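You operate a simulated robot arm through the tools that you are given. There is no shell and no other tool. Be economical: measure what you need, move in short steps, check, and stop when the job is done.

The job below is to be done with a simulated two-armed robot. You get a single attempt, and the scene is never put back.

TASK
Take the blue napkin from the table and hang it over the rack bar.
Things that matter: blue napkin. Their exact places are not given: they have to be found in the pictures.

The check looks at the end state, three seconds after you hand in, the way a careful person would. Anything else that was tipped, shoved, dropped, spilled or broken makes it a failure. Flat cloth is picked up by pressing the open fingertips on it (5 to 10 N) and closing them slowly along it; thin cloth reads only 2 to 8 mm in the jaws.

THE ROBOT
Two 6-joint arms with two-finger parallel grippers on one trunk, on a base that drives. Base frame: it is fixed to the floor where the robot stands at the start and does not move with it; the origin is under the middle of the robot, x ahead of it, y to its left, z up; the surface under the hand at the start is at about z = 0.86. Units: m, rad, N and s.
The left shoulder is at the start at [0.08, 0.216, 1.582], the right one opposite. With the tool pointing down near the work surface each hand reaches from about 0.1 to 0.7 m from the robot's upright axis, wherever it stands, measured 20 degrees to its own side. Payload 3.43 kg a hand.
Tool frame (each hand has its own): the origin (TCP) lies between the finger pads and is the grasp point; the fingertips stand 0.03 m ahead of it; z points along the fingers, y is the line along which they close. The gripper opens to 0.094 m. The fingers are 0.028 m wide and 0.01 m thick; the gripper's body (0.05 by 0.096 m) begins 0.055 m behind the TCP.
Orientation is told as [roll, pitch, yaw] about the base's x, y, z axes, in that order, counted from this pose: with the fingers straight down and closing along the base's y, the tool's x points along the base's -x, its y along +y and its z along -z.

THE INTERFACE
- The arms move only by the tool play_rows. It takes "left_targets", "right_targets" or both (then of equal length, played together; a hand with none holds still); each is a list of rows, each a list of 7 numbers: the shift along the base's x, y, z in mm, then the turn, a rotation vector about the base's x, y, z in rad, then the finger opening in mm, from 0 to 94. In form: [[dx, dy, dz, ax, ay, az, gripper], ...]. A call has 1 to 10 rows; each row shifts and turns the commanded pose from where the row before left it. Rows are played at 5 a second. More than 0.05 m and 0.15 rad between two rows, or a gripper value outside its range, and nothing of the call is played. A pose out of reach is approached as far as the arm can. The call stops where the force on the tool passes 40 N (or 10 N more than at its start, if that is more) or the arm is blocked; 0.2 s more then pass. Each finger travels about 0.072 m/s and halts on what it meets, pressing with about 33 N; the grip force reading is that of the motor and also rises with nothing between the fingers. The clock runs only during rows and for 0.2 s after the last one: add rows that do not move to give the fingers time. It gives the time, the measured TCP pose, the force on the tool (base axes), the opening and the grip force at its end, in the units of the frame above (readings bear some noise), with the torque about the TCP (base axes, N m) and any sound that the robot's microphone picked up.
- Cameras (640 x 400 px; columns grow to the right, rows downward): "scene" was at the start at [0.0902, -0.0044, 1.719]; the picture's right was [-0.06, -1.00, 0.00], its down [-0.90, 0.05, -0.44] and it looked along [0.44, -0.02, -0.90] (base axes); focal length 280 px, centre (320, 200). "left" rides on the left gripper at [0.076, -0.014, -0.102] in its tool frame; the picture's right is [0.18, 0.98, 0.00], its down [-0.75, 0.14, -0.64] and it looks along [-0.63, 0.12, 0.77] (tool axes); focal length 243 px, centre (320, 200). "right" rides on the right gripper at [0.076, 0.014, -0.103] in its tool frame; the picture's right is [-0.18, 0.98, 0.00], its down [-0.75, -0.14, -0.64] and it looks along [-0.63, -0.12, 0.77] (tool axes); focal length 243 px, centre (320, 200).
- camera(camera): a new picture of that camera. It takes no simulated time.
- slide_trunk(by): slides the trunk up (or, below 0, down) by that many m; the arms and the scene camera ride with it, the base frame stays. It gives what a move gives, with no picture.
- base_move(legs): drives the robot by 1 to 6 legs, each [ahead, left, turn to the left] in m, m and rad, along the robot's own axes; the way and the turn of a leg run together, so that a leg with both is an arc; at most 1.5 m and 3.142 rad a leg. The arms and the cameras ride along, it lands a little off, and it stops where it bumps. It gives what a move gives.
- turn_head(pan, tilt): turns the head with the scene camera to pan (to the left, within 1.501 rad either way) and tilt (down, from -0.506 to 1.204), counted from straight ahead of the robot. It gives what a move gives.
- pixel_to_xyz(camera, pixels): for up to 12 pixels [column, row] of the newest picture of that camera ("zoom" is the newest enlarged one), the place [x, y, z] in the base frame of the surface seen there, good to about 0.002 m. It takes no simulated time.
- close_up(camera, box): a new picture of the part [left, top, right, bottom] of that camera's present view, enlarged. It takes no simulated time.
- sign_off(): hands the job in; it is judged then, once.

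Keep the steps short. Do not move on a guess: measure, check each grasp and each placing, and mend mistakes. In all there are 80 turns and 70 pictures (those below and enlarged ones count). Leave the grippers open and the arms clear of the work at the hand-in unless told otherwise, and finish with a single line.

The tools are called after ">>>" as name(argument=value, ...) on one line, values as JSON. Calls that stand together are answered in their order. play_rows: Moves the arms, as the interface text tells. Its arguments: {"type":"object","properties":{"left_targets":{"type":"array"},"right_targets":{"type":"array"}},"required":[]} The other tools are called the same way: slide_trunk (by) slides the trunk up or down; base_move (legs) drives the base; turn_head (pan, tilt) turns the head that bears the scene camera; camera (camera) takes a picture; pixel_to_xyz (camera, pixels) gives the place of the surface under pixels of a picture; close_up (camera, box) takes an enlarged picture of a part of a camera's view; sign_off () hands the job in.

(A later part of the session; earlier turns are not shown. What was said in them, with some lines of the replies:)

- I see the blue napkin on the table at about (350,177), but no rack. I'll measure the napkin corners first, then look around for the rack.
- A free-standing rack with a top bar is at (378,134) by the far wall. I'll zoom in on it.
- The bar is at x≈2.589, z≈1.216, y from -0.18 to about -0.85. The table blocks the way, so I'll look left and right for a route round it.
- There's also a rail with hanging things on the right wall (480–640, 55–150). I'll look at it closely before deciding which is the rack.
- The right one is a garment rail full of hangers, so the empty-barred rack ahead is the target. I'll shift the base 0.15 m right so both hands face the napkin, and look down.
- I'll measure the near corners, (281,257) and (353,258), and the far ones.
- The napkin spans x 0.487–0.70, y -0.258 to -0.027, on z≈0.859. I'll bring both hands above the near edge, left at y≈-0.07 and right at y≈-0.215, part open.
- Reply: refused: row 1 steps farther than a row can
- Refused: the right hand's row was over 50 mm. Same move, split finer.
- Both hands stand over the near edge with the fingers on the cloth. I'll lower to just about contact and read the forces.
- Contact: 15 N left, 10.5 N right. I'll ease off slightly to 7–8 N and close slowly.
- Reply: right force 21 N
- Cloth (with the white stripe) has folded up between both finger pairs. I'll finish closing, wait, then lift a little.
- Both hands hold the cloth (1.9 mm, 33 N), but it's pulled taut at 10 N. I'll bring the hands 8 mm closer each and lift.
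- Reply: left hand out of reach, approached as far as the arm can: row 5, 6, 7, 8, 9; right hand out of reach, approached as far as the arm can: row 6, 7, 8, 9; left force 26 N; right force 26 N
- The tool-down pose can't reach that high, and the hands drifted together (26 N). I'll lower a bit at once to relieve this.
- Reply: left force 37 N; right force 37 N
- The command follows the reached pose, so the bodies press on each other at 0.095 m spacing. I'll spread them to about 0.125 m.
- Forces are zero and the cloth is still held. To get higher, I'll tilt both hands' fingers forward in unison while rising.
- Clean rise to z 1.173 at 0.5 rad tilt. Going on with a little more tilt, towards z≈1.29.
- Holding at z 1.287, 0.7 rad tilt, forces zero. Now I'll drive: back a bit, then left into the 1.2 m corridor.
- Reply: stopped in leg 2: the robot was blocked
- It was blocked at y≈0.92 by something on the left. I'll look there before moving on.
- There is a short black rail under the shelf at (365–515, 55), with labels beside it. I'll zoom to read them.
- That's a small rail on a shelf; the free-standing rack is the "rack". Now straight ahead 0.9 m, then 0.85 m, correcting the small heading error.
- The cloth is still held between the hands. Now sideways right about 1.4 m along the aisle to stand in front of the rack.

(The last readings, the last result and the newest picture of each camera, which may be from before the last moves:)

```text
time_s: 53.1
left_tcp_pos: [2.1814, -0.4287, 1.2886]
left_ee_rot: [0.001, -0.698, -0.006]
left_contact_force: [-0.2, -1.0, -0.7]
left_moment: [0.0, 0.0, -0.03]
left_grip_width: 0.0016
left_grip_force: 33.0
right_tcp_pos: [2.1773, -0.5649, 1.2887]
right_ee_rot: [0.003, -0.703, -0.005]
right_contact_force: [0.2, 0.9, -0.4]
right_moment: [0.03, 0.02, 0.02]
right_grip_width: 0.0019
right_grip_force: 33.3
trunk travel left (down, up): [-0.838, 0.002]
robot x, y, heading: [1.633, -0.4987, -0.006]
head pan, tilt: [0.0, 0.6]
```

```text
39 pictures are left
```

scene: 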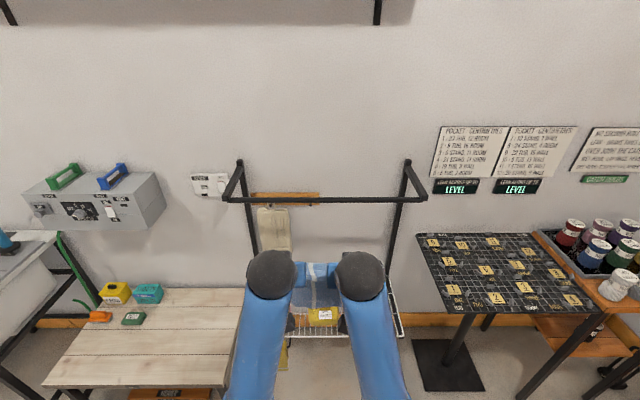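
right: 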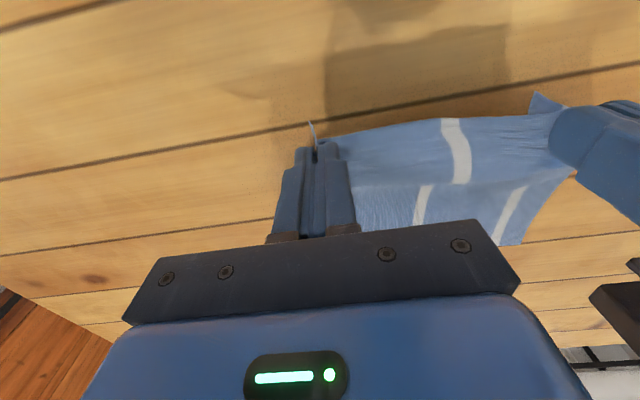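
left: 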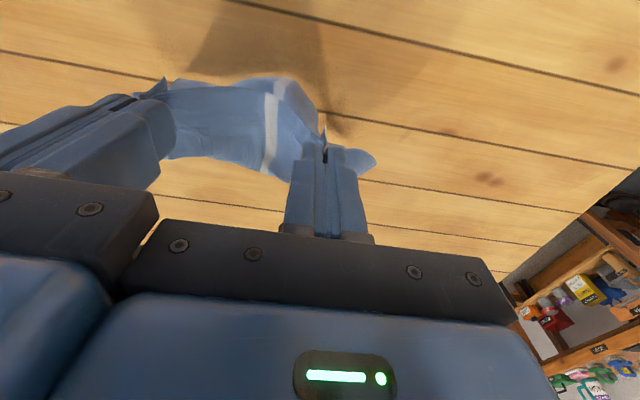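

I'll measure the bar, its end arms, the shelf front and the neighbours precisely from here.

>>> pixel_to_xyz(camera="scene", pixels=[[240, 199], [325, 200], [410, 199], [239, 165], [408, 165], [300, 335], [400, 320], [320, 316], [418, 240], [245, 300], [404, 336], [275, 225]])

>>> close_up(camera="scene", box=[210, 150, 440, 400])

>>> camera(camera="left")

```text
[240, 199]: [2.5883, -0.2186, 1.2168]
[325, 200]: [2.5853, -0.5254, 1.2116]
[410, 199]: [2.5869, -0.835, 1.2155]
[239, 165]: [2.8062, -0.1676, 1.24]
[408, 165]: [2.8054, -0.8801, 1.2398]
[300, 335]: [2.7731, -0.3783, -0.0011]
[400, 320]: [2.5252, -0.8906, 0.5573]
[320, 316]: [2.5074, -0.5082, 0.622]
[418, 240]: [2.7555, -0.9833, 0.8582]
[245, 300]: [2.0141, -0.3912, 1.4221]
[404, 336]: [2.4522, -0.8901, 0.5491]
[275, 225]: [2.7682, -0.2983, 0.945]
```

```text
1.60 times, centred on (325, 275) of scene
```

zoom: 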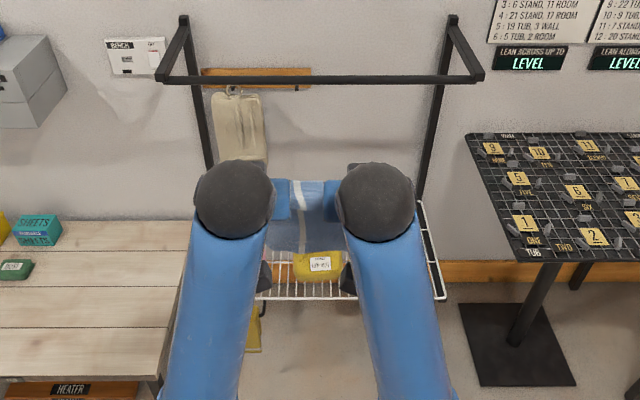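

```text
37 pictures are left
```

left: 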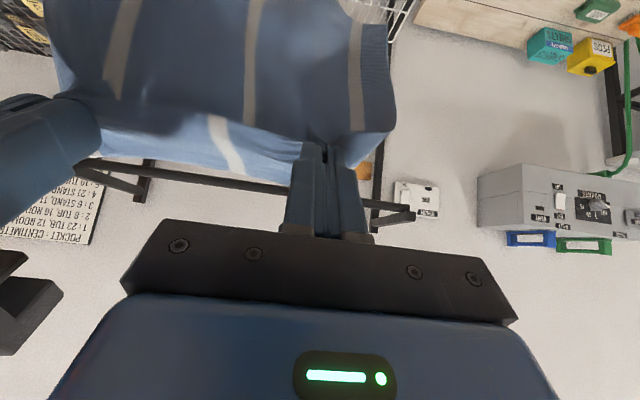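

Bar at x 2.587, z≈1.216, y −0.2 to −0.85; my hands at y −0.43 and −0.565 are well centred. To keep the base away from the low shelf (front x≈2.45), I'll extend both arms 0.1 m forward here, raising 10 mm.

>>> play_rows(left_targets=[[20, 0, 5, 0, 0, 0, 0], [20, 0, 5, 0, 0, 0, 0], [20, 0, 0, 0, 0, 0, 0], [20, 0, 0, 0, 0, 0, 0], [20, 0, 0, 0, 0, 0, 0], [0, 0, 0, 0, 0, 0, 0]], right_targets=[[20, 0, 5, 0, 0, 0, 0], [20, 0, 5, 0, 0, 0, 0], [20, 0, 0, 0, 0, 0, 0], [20, 0, 0, 0, 0, 0, 0], [20, 0, 0, 0, 0, 0, 0], [0, 0, 0, 0, 0, 0, 0]])

```text
time_s: 54.5
left_tcp_pos: [2.2795, -0.4299, 1.2973]
left_ee_rot: [0.0, -0.7, -0.006]
left_contact_force: [-0.1, -1.2, 0.0]
left_moment: [-0.01, -0.02, 0.01]
left_grip_width: 0.002
left_grip_force: 33.0
right_tcp_pos: [2.2771, -0.5657, 1.2974]
right_ee_rot: [0.004, -0.703, -0.006]
right_contact_force: [0.0, 0.7, 0.7]
right_moment: [-0.01, -0.01, 0.01]
right_grip_width: 0.0018
right_grip_force: 32.5
trunk travel left (down, up): [-0.838, 0.002]
robot x, y, heading: [1.636, -0.5011, -0.003]
head pan, tilt: [0.0, 0.6]
```

Extended fine to 0.645 m ahead of the axis. Now drive 0.2 m forward, which leaves the fingers about 0.1 m short of the bar, and check.

>>> base_move(legs=[[0.2, 0, 0]])

>>> camera(camera="scene")

>>> camera(camera="right")

```text
time_s: 56.1
left_tcp_pos: [2.4722, -0.4287, 1.3005]
left_ee_rot: [0.0, -0.702, -0.003]
left_contact_force: [-0.5, -0.8, -0.2]
left_moment: [-0.03, -0.04, 0.01]
left_grip_width: 0.0019
left_grip_force: 33.5
right_tcp_pos: [2.4693, -0.5648, 1.2993]
right_ee_rot: [0.003, -0.71, -0.004]
right_contact_force: [-0.6, 0.9, -0.4]
right_moment: [0.03, 0.01, -0.03]
right_grip_width: 0.002
right_grip_force: 33.4
trunk travel left (down, up): [-0.838, 0.002]
robot x, y, heading: [1.8317, -0.4994, -0.002]
head pan, tilt: [0.0, 0.6]
```

```text
36 pictures are left
```

scene: 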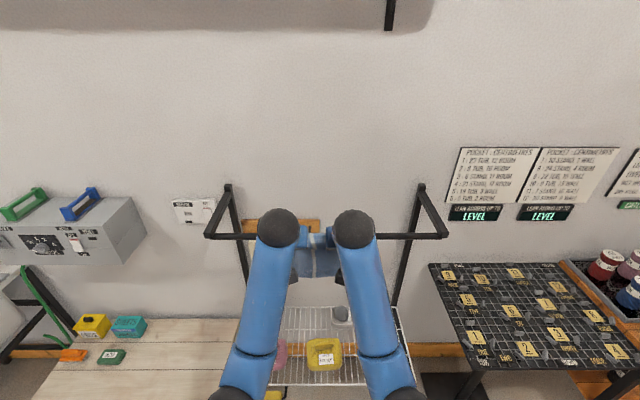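

```text
35 pictures are left
```

right: 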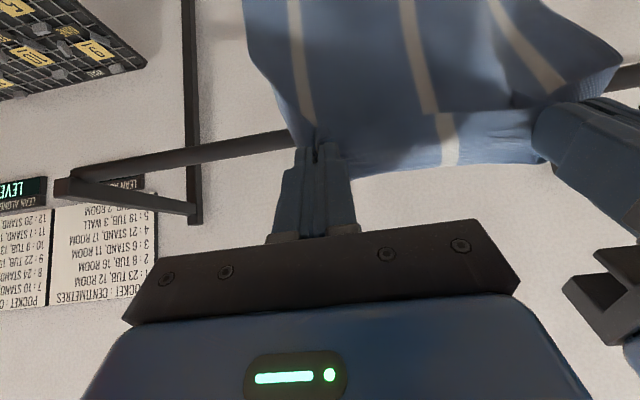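

The cloth hangs flat on the near side and the hands are above bar height. Driving 0.16 m more takes the tips over the bar.

>>> base_move(legs=[[0.16, 0, 0]])

>>> camera(camera="scene")

>>> camera(camera="right")

```text
time_s: 57.5
left_tcp_pos: [2.6321, -0.425, 1.2985]
left_ee_rot: [-0.001, -0.704, 0.003]
left_contact_force: [0.2, -1.0, 1.0]
left_moment: [-0.04, 0.01, -0.02]
left_grip_width: 0.0018
left_grip_force: 33.1
right_tcp_pos: [2.6293, -0.5616, 1.2996]
right_ee_rot: [0.004, -0.709, -0.001]
right_contact_force: [0.3, 1.1, -0.7]
right_moment: [0.02, -0.04, -0.01]
right_grip_width: 0.0021
right_grip_force: 32.8
trunk travel left (down, up): [-0.838, 0.002]
robot x, y, heading: [1.9896, -0.5029, 0.001]
head pan, tilt: [0.0, 0.6]
```

```text
34 pictures are left
```

scene: 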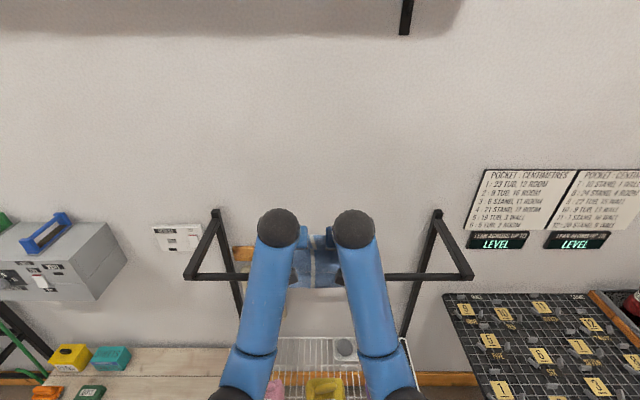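

```text
33 pictures are left
```

right: 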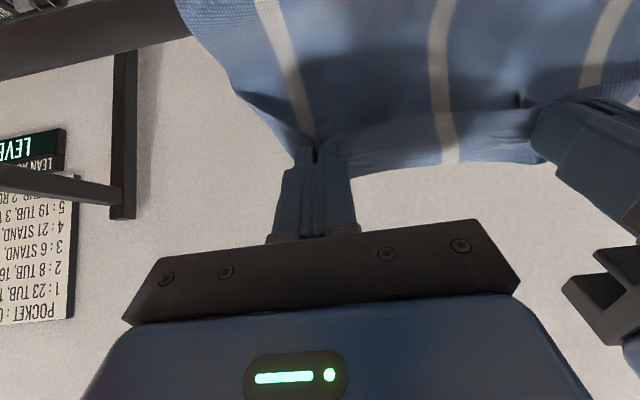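

The cloth now lies against and over the bar. I'll move both hands 35 mm forward and 30 mm down, gently.

>>> play_rows(left_targets=[[12, 0, 0, 0, 0, 0, 0], [12, 0, 0, 0, 0, 0, 0], [11, 0, -5, 0, 0, 0, 0], [0, 0, -10, 0, 0, 0, 0], [0, 0, -15, 0, 0, 0, 0], [0, 0, 0, 0, 0, 0, 0]], right_targets=[[12, 0, 0, 0, 0, 0, 0], [12, 0, 0, 0, 0, 0, 0], [14, 0, -5, 0, 0, 0, 0], [0, 0, -10, 0, 0, 0, 0], [0, 0, -15, 0, 0, 0, 0], [0, 0, 0, 0, 0, 0, 0]])

>>> camera(camera="right")

>>> close_up(camera="scene", box=[220, 190, 420, 320])

```text
time_s: 59.0
left_tcp_pos: [2.6714, -0.4257, 1.2667]
left_ee_rot: [0.0, -0.7, 0.001]
left_contact_force: [-0.4, -1.2, 0.5]
left_moment: [-0.04, -0.01, -0.02]
left_grip_width: 0.0017
left_grip_force: 32.9
right_tcp_pos: [2.672, -0.5609, 1.2666]
right_ee_rot: [0.003, -0.705, -0.001]
right_contact_force: [0.6, 0.6, -0.4]
right_moment: [0.01, 0.03, 0.01]
right_grip_width: 0.0018
right_grip_force: 33.0
trunk travel left (down, up): [-0.838, 0.002]
robot x, y, heading: [1.9932, -0.505, 0.004]
head pan, tilt: [0.0, 0.6]
```

```text
32 pictures are left
```

right: 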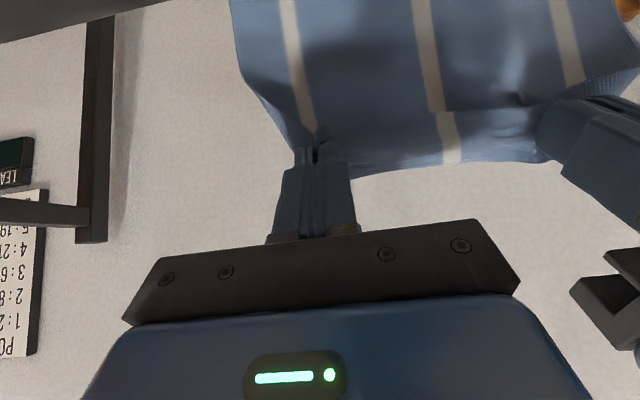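

```text
3.08 times, centred on (320, 255) of scene
```

zoom: 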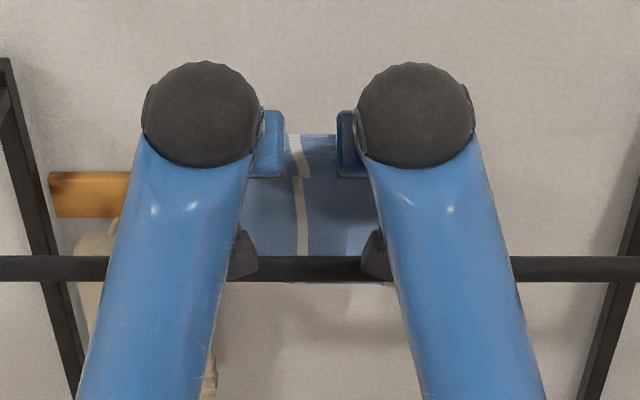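

In the zoom the bar looks uncovered between the hands at (310,268), so the cloth may be behind it. I'll measure points on it and zoom in.

>>> pixel_to_xyz(camera="zoom", pixels=[[310, 145], [310, 165], [310, 190], [310, 220], [310, 250], [310, 268], [345, 283], [310, 290], [330, 285], [360, 284], [280, 284]])

>>> close_up(camera="scene", box=[280, 220, 360, 290])

>>> camera(camera="left")

```text
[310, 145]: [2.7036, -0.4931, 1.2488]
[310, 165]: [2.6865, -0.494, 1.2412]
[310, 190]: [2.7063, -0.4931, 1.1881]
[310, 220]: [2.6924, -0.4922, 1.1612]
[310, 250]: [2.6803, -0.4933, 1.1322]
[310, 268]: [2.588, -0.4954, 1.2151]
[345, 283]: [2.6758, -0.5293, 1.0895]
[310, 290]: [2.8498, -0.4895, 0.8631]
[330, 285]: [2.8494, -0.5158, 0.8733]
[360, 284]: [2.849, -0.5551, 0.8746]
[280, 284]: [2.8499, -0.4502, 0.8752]
```

```text
5.71 times, centred on (320, 255) of scene
```

zoom: 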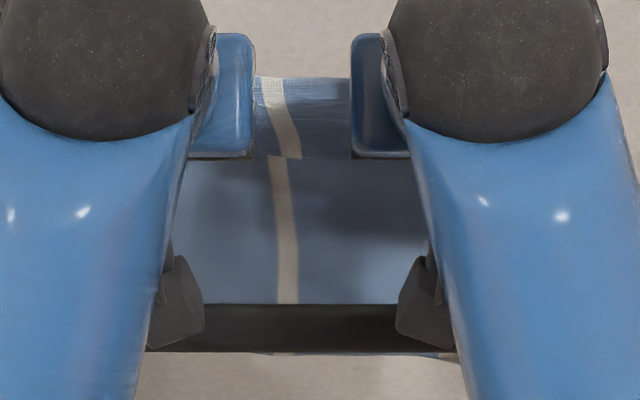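

```text
29 pictures are left
```

left: 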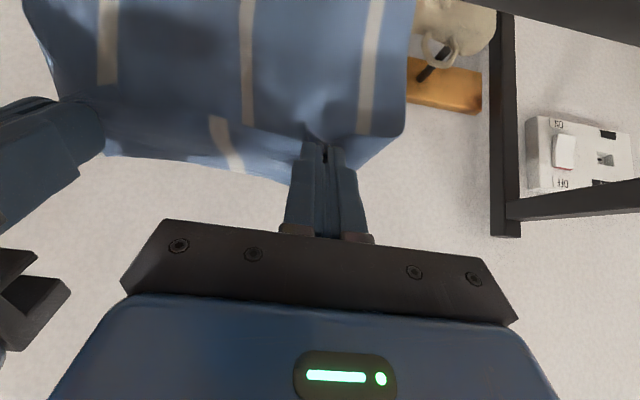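

The cloth slid over and now hangs wholly behind the bar (x≈2.69, bottom z≈1.09). That's useful: if I draw the hands back over the bar and lower them in front, the lower half stays behind. First I'll rise 12 mm and move 80 mm back, slowly.

>>> play_rows(left_targets=[[0, 0, 12, 0, 0, 0, 0], [-8, 0, 0, 0, 0, 0, 0], [-10, 0, 0, 0, 0, 0, 0], [-10, 0, 0, 0, 0, 0, 0], [-10, 0, 0, 0, 0, 0, 0], [-10, 0, 0, 0, 0, 0, 0], [-10, 0, 0, 0, 0, 0, 0], [-10, 0, 0, 0, 0, 0, 0], [-10, 0, 0, 0, 0, 0, 0], [0, 0, 0, 0, 0, 0, 0]], right_targets=[[0, 0, 12, 0, 0, 0, 0], [-8, 0, 0, 0, 0, 0, 0], [-10, 0, 0, 0, 0, 0, 0], [-10, 0, 0, 0, 0, 0, 0], [-10, 0, 0, 0, 0, 0, 0], [-10, 0, 0, 0, 0, 0, 0], [-10, 0, 0, 0, 0, 0, 0], [-10, 0, 0, 0, 0, 0, 0], [-10, 0, 0, 0, 0, 0, 0], [0, 0, 0, 0, 0, 0, 0]])

>>> close_up(camera="scene", box=[260, 210, 380, 310])

```text
time_s: 61.1
left_tcp_pos: [2.5925, -0.4267, 1.2786]
left_ee_rot: [0.0, -0.7, 0.001]
left_contact_force: [-0.2, -0.2, -0.3]
left_moment: [0.0, 0.02, -0.02]
left_grip_width: 0.0015
left_grip_force: 32.9
right_tcp_pos: [2.5934, -0.5618, 1.2789]
right_ee_rot: [0.002, -0.705, -0.001]
right_contact_force: [0.2, -0.7, 0.5]
right_moment: [0.02, 0.0, 0.03]
right_grip_width: 0.0018
right_grip_force: 33.0
trunk travel left (down, up): [-0.838, 0.002]
robot x, y, heading: [1.9888, -0.506, 0.004]
head pan, tilt: [0.0, 0.6]
```

```text
4.00 times, centred on (320, 260) of scene
```

zoom: 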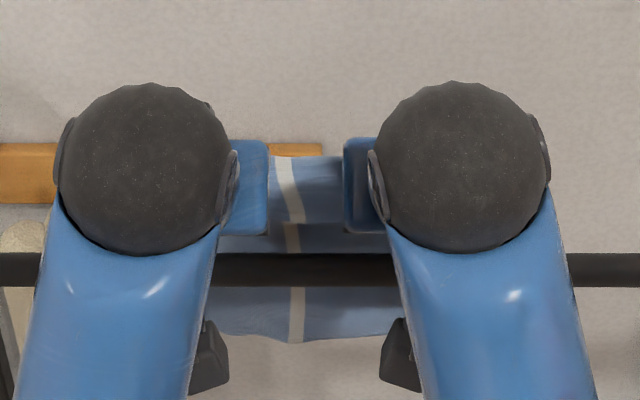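

The cloth still hangs behind the bar, its lower part visible under it. Continue back 62 mm over the bar.

>>> play_rows(left_targets=[[-10, 0, 0, 0, 0, 0, 0], [-10, 0, 0, 0, 0, 0, 0], [-10, 0, 0, 0, 0, 0, 0], [-10, 0, 0, 0, 0, 0, 0], [-11, 0, 0, 0, 0, 0, 0], [-11, 0, 0, 0, 0, 0, 0], [0, 0, 0, 0, 0, 0, 0]], right_targets=[[-10, 0, 0, 0, 0, 0, 0], [-10, 0, 0, 0, 0, 0, 0], [-10, 0, 0, 0, 0, 0, 0], [-10, 0, 0, 0, 0, 0, 0], [-11, 0, 0, 0, 0, 0, 0], [-12, 0, 0, 0, 0, 0, 0], [0, 0, 0, 0, 0, 0, 0]])

>>> close_up(camera="scene", box=[260, 210, 380, 310])

>>> camera(camera="right")

```text
time_s: 62.8
left_tcp_pos: [2.5313, -0.424, 1.2781]
left_ee_rot: [0.0, -0.698, 0.001]
left_contact_force: [-0.1, -0.6, 0.7]
left_moment: [-0.03, 0.03, -0.02]
left_grip_width: 0.0018
left_grip_force: 33.0
right_tcp_pos: [2.5303, -0.5614, 1.2782]
right_ee_rot: [0.004, -0.705, 0.0]
right_contact_force: [0.5, 0.9, -0.3]
right_moment: [0.04, 0.04, 0.01]
right_grip_width: 0.0018
right_grip_force: 32.7
trunk travel left (down, up): [-0.838, 0.002]
robot x, y, heading: [1.9917, -0.5002, 0.003]
head pan, tilt: [0.0, 0.6]
```

```text
4.00 times, centred on (320, 260) of scene
```

zoom: 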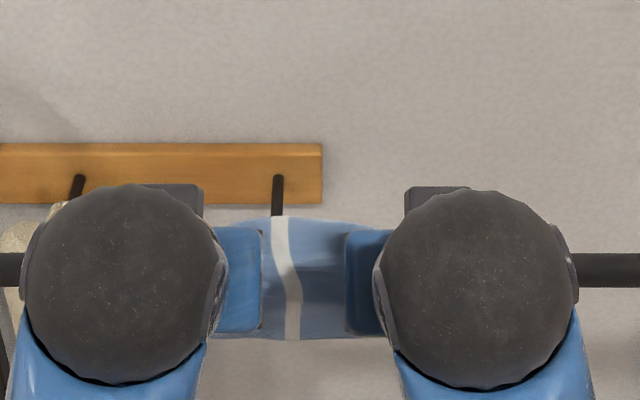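

```text
26 pictures are left
```

right: 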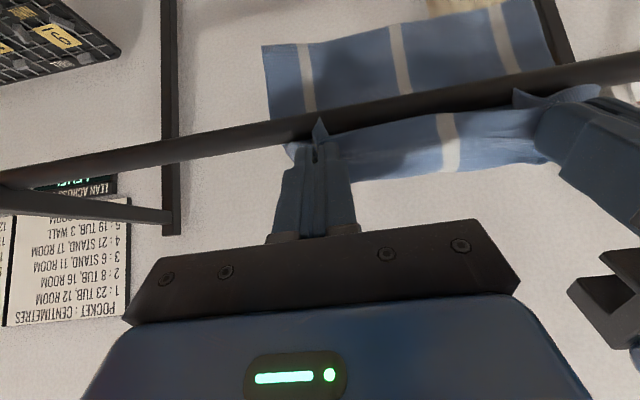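

Right camera confirms it: the cloth goes over the bar with the lower part hanging behind. I'll lower the hands 60 mm in front of the bar.

>>> play_rows(left_targets=[[0, 0, -10, 0, 0, 0, 0], [0, 0, -10, 0, 0, 0, 0], [0, 0, -10, 0, 0, 0, 0], [0, 0, -10, 0, 0, 0, 0], [0, 0, -10, 0, 0, 0, 0], [0, 0, -10, 0, 0, 0, 0], [0, 0, 0, 0, 0, 0, 0]], right_targets=[[0, 0, -10, 0, 0, 0, 0], [0, 0, -10, 0, 0, 0, 0], [0, 0, -10, 0, 0, 0, 0], [0, 0, -10, 0, 0, 0, 0], [0, 0, -10, 0, 0, 0, 0], [0, 0, -10, 0, 0, 0, 0], [0, 0, 0, 0, 0, 0, 0]])

>>> camera(camera="scene")

>>> camera(camera="right")

```text
time_s: 64.3
left_tcp_pos: [2.5311, -0.4253, 1.2191]
left_ee_rot: [0.001, -0.699, 0.001]
left_contact_force: [-0.1, -0.9, 0.1]
left_moment: [-0.01, 0.03, -0.04]
left_grip_width: 0.0019
left_grip_force: 33.1
right_tcp_pos: [2.5306, -0.5631, 1.2195]
right_ee_rot: [0.003, -0.705, 0.0]
right_contact_force: [0.2, 1.5, 0.1]
right_moment: [0.01, -0.02, -0.04]
right_grip_width: 0.002
right_grip_force: 33.2
trunk travel left (down, up): [-0.838, 0.002]
robot x, y, heading: [1.9896, -0.5047, 0.004]
head pan, tilt: [0.0, 0.6]
```

```text
25 pictures are left
```

scene: 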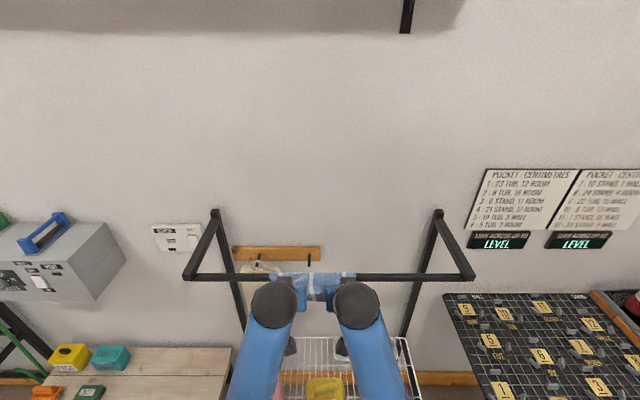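

```text
24 pictures are left
```

right: 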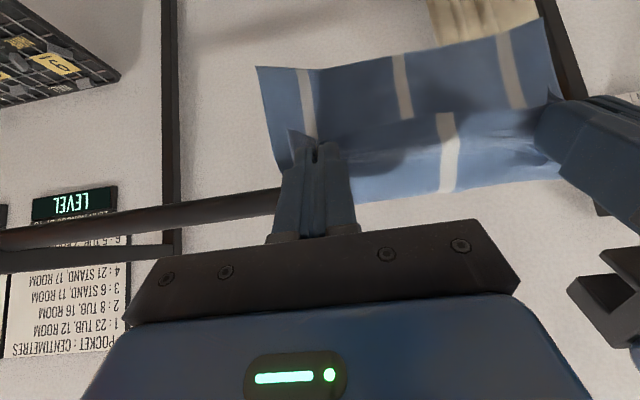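

The cloth covers the bar at (315,280). Lowering another 40 mm to balance the two sides.

>>> play_rows(left_targets=[[0, 0, -10, 0, 0, 0, 0], [0, 0, -10, 0, 0, 0, 0], [0, 0, -10, 0, 0, 0, 0], [0, 0, -10, 0, 0, 0, 0], [0, 0, 0, 0, 0, 0, 0]], right_targets=[[0, 0, -10, 0, 0, 0, 0], [0, 0, -10, 0, 0, 0, 0], [0, 0, -10, 0, 0, 0, 0], [0, 0, -10, 0, 0, 0, 0], [0, 0, 0, 0, 0, 0, 0]])

>>> close_up(camera="scene", box=[240, 240, 400, 360])

>>> camera(camera="right")

>>> pixel_to_xyz(camera="right", pixels=[[290, 70], [400, 60], [500, 35], [400, 100], [400, 130], [400, 160], [400, 190], [330, 145]])

```text
time_s: 65.5
left_tcp_pos: [2.5305, -0.4259, 1.1792]
left_ee_rot: [0.001, -0.698, 0.003]
left_contact_force: [0.6, -1.2, -0.7]
left_moment: [-0.03, 0.0, 0.02]
left_grip_width: 0.0017
left_grip_force: 33.0
right_tcp_pos: [2.5308, -0.5607, 1.1791]
right_ee_rot: [0.003, -0.704, 0.0]
right_contact_force: [0.1, 0.1, -0.9]
right_moment: [0.01, 0.0, 0.03]
right_grip_width: 0.0018
right_grip_force: 33.3
trunk travel left (down, up): [-0.838, 0.002]
robot x, y, heading: [1.9886, -0.5039, 0.001]
head pan, tilt: [0.0, 0.6]
```

```text
3.33 times, centred on (320, 300) of scene
```

zoom: 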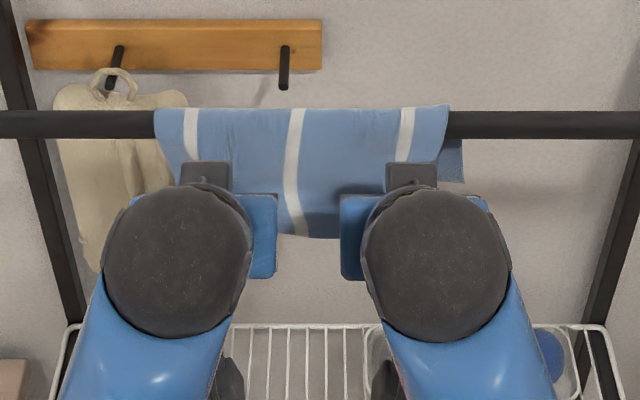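

```text
22 pictures are left
```

right: 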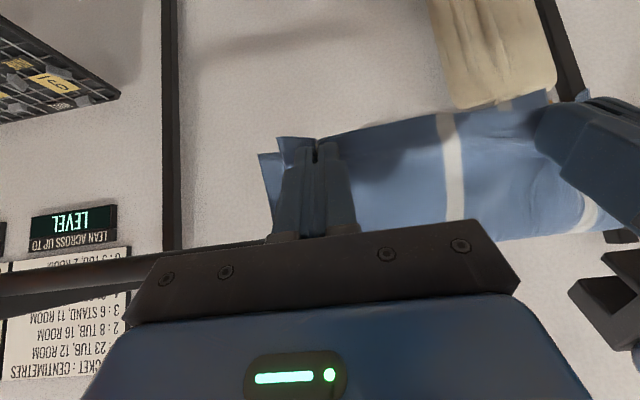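

```text
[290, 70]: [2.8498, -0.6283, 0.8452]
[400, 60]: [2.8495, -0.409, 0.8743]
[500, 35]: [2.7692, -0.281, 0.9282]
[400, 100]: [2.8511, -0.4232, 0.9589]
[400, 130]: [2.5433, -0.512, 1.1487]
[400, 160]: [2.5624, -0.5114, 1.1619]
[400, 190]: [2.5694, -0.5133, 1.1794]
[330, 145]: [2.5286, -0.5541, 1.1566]
```

Nicely draped over the bar. I'll measure the back flap's bottom (zoom (455,178)) and the front edge to check balance.

>>> pixel_to_xyz(camera="zoom", pixels=[[455, 178], [455, 150], [445, 115], [300, 112], [300, 180], [305, 230], [310, 235]])

```text
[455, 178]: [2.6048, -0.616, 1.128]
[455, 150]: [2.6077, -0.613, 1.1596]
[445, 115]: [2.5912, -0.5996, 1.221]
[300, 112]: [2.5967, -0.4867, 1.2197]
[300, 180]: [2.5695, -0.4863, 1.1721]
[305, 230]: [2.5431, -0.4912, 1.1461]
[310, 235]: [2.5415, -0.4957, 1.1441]
```

Balanced: about 95 mm behind, about 85–90 mm in front. I'll open the fingers slowly and let the cloth settle.

>>> play_rows(left_targets=[[0, 0, 0, 0, 0, 0, 4], [0, 0, 0, 0, 0, 0, 8], [0, 0, 0, 0, 0, 0, 12], [0, 0, 0, 0, 0, 0, 18], [0, 0, 0, 0, 0, 0, 24], [0, 0, 0, 0, 0, 0, 30], [0, 0, 0, 0, 0, 0, 30], [0, 0, 0, 0, 0, 0, 30]], right_targets=[[0, 0, 0, 0, 0, 0, 4], [0, 0, 0, 0, 0, 0, 8], [0, 0, 0, 0, 0, 0, 12], [0, 0, 0, 0, 0, 0, 18], [0, 0, 0, 0, 0, 0, 24], [0, 0, 0, 0, 0, 0, 30], [0, 0, 0, 0, 0, 0, 30], [0, 0, 0, 0, 0, 0, 30]])

>>> close_up(camera="scene", box=[240, 240, 400, 360])

>>> camera(camera="right")

```text
time_s: 67.3
left_tcp_pos: [2.5313, -0.426, 1.1794]
left_ee_rot: [-0.001, -0.699, 0.0]
left_contact_force: [-0.7, 0.0, -0.9]
left_moment: [-0.01, 0.03, 0.01]
left_grip_width: 0.0301
left_grip_force: 0.1
right_tcp_pos: [2.5303, -0.5618, 1.179]
right_ee_rot: [0.002, -0.706, 0.0]
right_contact_force: [0.5, -0.4, 0.4]
right_moment: [-0.02, -0.01, 0.0]
right_grip_width: 0.0298
right_grip_force: 0.0
trunk travel left (down, up): [-0.838, 0.002]
robot x, y, heading: [1.9896, -0.5004, -0.001]
head pan, tilt: [0.0, 0.6]
```

```text
3.33 times, centred on (320, 300) of scene
```

zoom: 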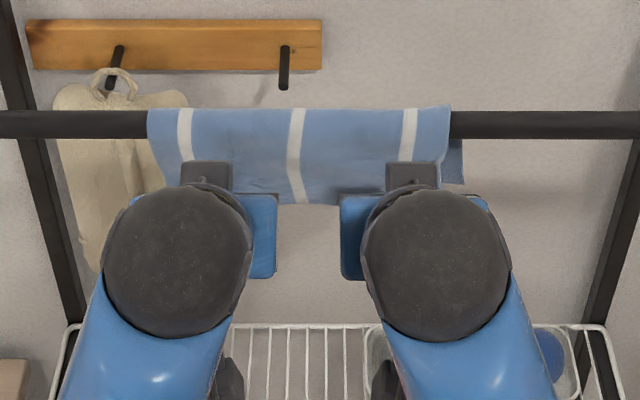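

```text
20 pictures are left
```

right: 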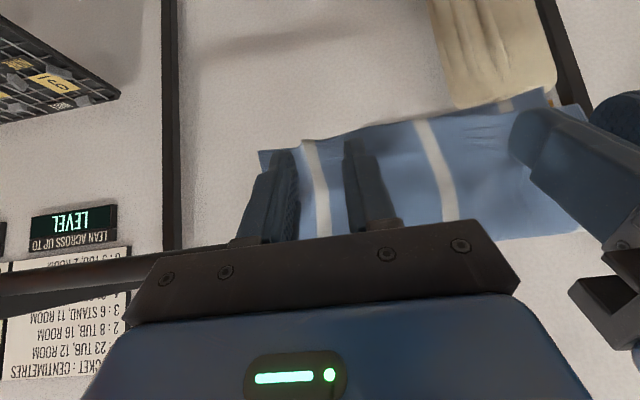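

The cloth hangs free and flat, not slipping. I'll back the hands off 40 mm slowly, then drive back.

>>> play_rows(left_targets=[[-8, 0, 0, 0, 0, 0, 30], [-8, 0, 0, 0, 0, 0, 30], [-8, 0, 0, 0, 0, 0, 30], [-8, 0, 0, 0, 0, 0, 30], [-8, 0, 0, 0, 0, 0, 30], [0, 0, 0, 0, 0, 0, 30]], right_targets=[[-8, 0, 0, 0, 0, 0, 30], [-8, 0, 0, 0, 0, 0, 30], [-8, 0, 0, 0, 0, 0, 30], [-8, 0, 0, 0, 0, 0, 30], [-8, 0, 0, 0, 0, 0, 30], [0, 0, 0, 0, 0, 0, 30]])

>>> base_move(legs=[[-0.3, 0, 0]])

>>> camera(camera="scene")

>>> close_up(camera="scene", box=[200, 150, 440, 300])

```text
time_s: 68.8
left_tcp_pos: [2.4919, -0.4253, 1.1778]
left_ee_rot: [0.001, -0.701, 0.003]
left_contact_force: [-0.3, -0.4, 0.0]
left_moment: [0.0, -0.02, 0.01]
left_grip_width: 0.03
left_grip_force: 0.0
right_tcp_pos: [2.4906, -0.5614, 1.1792]
right_ee_rot: [0.001, -0.703, 0.0]
right_contact_force: [0.7, 1.2, 0.0]
right_moment: [0.01, -0.01, -0.02]
right_grip_width: 0.0301
right_grip_force: 0.0
trunk travel left (down, up): [-0.838, 0.002]
robot x, y, heading: [1.9903, -0.5055, 0.002]
head pan, tilt: [0.0, 0.6]
```

```text
time_s: 70.8
left_tcp_pos: [2.1962, -0.4277, 1.1766]
left_ee_rot: [0.0, -0.698, -0.003]
left_contact_force: [-0.3, -0.2, 0.6]
left_moment: [0.03, 0.0, -0.01]
left_grip_width: 0.0299
left_grip_force: 0.1
right_tcp_pos: [2.196, -0.5646, 1.1791]
right_ee_rot: [0.003, -0.701, -0.006]
right_contact_force: [0.3, 0.4, 0.5]
right_moment: [-0.01, 0.02, 0.01]
right_grip_width: 0.0299
right_grip_force: 0.1
trunk travel left (down, up): [-0.838, 0.002]
robot x, y, heading: [1.6926, -0.5014, -0.003]
head pan, tilt: [0.0, 0.6]
```

```text
19 pictures are left
```

scene: 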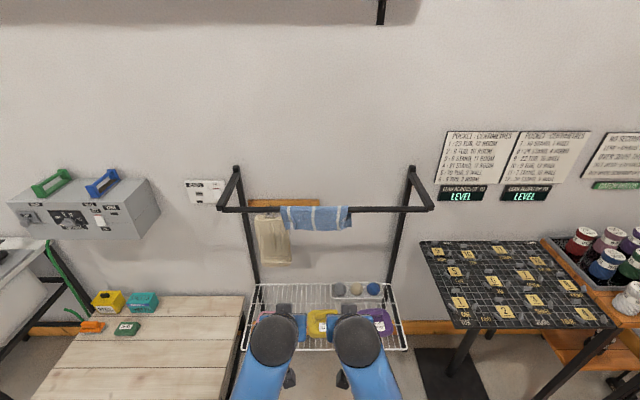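

```text
2.67 times, centred on (320, 225) of scene
```

zoom: 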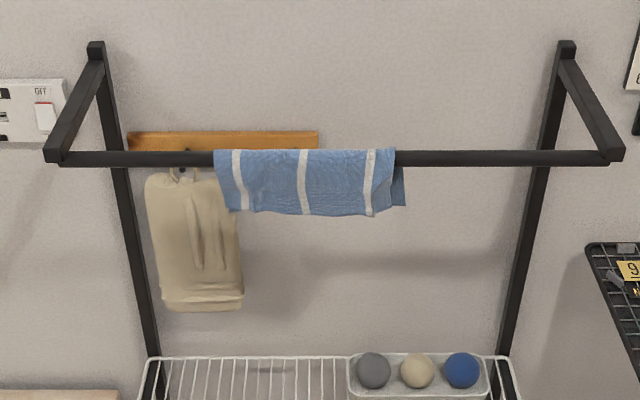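

The napkin hangs evenly over the bar and nothing nearby moved. The earlier bump at the left wall bothers me, so I'll turn in place and look back at that corner, opening the grippers fully first.

>>> play_rows(left_targets=[[0, 0, 0, 0, 0, 0, 55], [0, 0, 0, 0, 0, 0, 55]], right_targets=[[0, 0, 0, 0, 0, 0, 55], [0, 0, 0, 0, 0, 0, 55]])

>>> base_move(legs=[[0, 0, 1.2]])

>>> turn_head(pan=1.2, tilt=0.4)

>>> camera(camera="scene")

```text
time_s: 71.4
left_tcp_pos: [2.1971, -0.428, 1.1783]
left_ee_rot: [0.0, -0.698, -0.003]
left_contact_force: [0.0, 0.0, -0.2]
left_moment: [0.0, 0.03, -0.04]
left_grip_width: 0.0551
left_grip_force: 0.0
right_tcp_pos: [2.1947, -0.5645, 1.1787]
right_ee_rot: [0.001, -0.704, -0.007]
right_contact_force: [0.0, -0.4, 0.2]
right_moment: [-0.01, 0.01, 0.04]
right_grip_width: 0.055
right_grip_force: 0.0
trunk travel left (down, up): [-0.838, 0.002]
robot x, y, heading: [1.6935, -0.5023, 0.001]
head pan, tilt: [0.0, 0.6]
```

```text
time_s: 74.8
left_tcp_pos: [1.8118, -0.0095, 1.179]
left_ee_rot: [0.003, -0.699, 1.186]
left_contact_force: [-0.2, -0.2, -0.4]
left_moment: [-0.02, 0.01, 0.04]
left_grip_width: 0.0548
left_grip_force: 0.0
right_tcp_pos: [1.9365, -0.0621, 1.179]
right_ee_rot: [0.003, -0.706, 1.185]
right_contact_force: [-0.1, -0.6, 0.5]
right_moment: [0.02, -0.02, 0.01]
right_grip_width: 0.055
right_grip_force: 0.0
trunk travel left (down, up): [-0.838, 0.002]
robot x, y, heading: [1.6939, -0.5045, 1.187]
head pan, tilt: [0.0, 0.6]
```

```text
time_s: 76.2
left_tcp_pos: [1.811, -0.0082, 1.1795]
left_ee_rot: [-0.001, -0.7, 1.188]
left_contact_force: [0.1, 0.2, 0.0]
left_moment: [0.0, 0.02, 0.0]
left_grip_width: 0.0547
left_grip_force: 0.0
right_tcp_pos: [1.937, -0.0624, 1.18]
right_ee_rot: [0.002, -0.706, 1.185]
right_contact_force: [0.4, 0.1, 0.6]
right_moment: [0.0, -0.02, 0.0]
right_grip_width: 0.055
right_grip_force: 0.1
trunk travel left (down, up): [-0.838, 0.002]
robot x, y, heading: [1.6947, -0.5018, 1.188]
head pan, tilt: [1.201, 0.4]
```

```text
17 pictures are left
```

scene: 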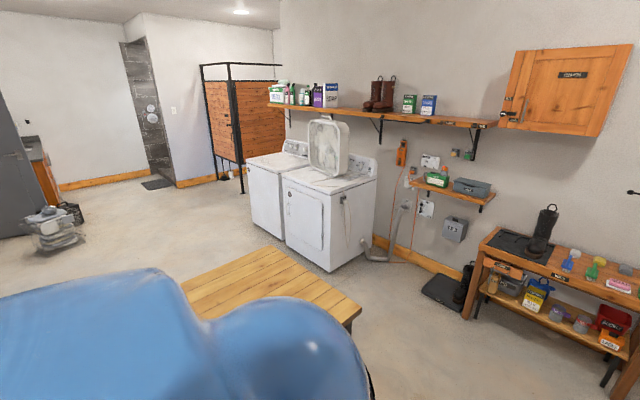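

The obstacle was the dryer; it and the fan on it are upright, and nothing else is out of place. The napkin hangs balanced on the bar, the grippers are open and the arms are clear, so I'll hand in.

>>> sign_off()

```text
The job is handed in.
```

The blue napkin hangs over the top bar of the drying rack, about evenly front and back, with both grippers open and clear; on the way the robot bumped the dryer once, and I saw nothing tipped or moved.
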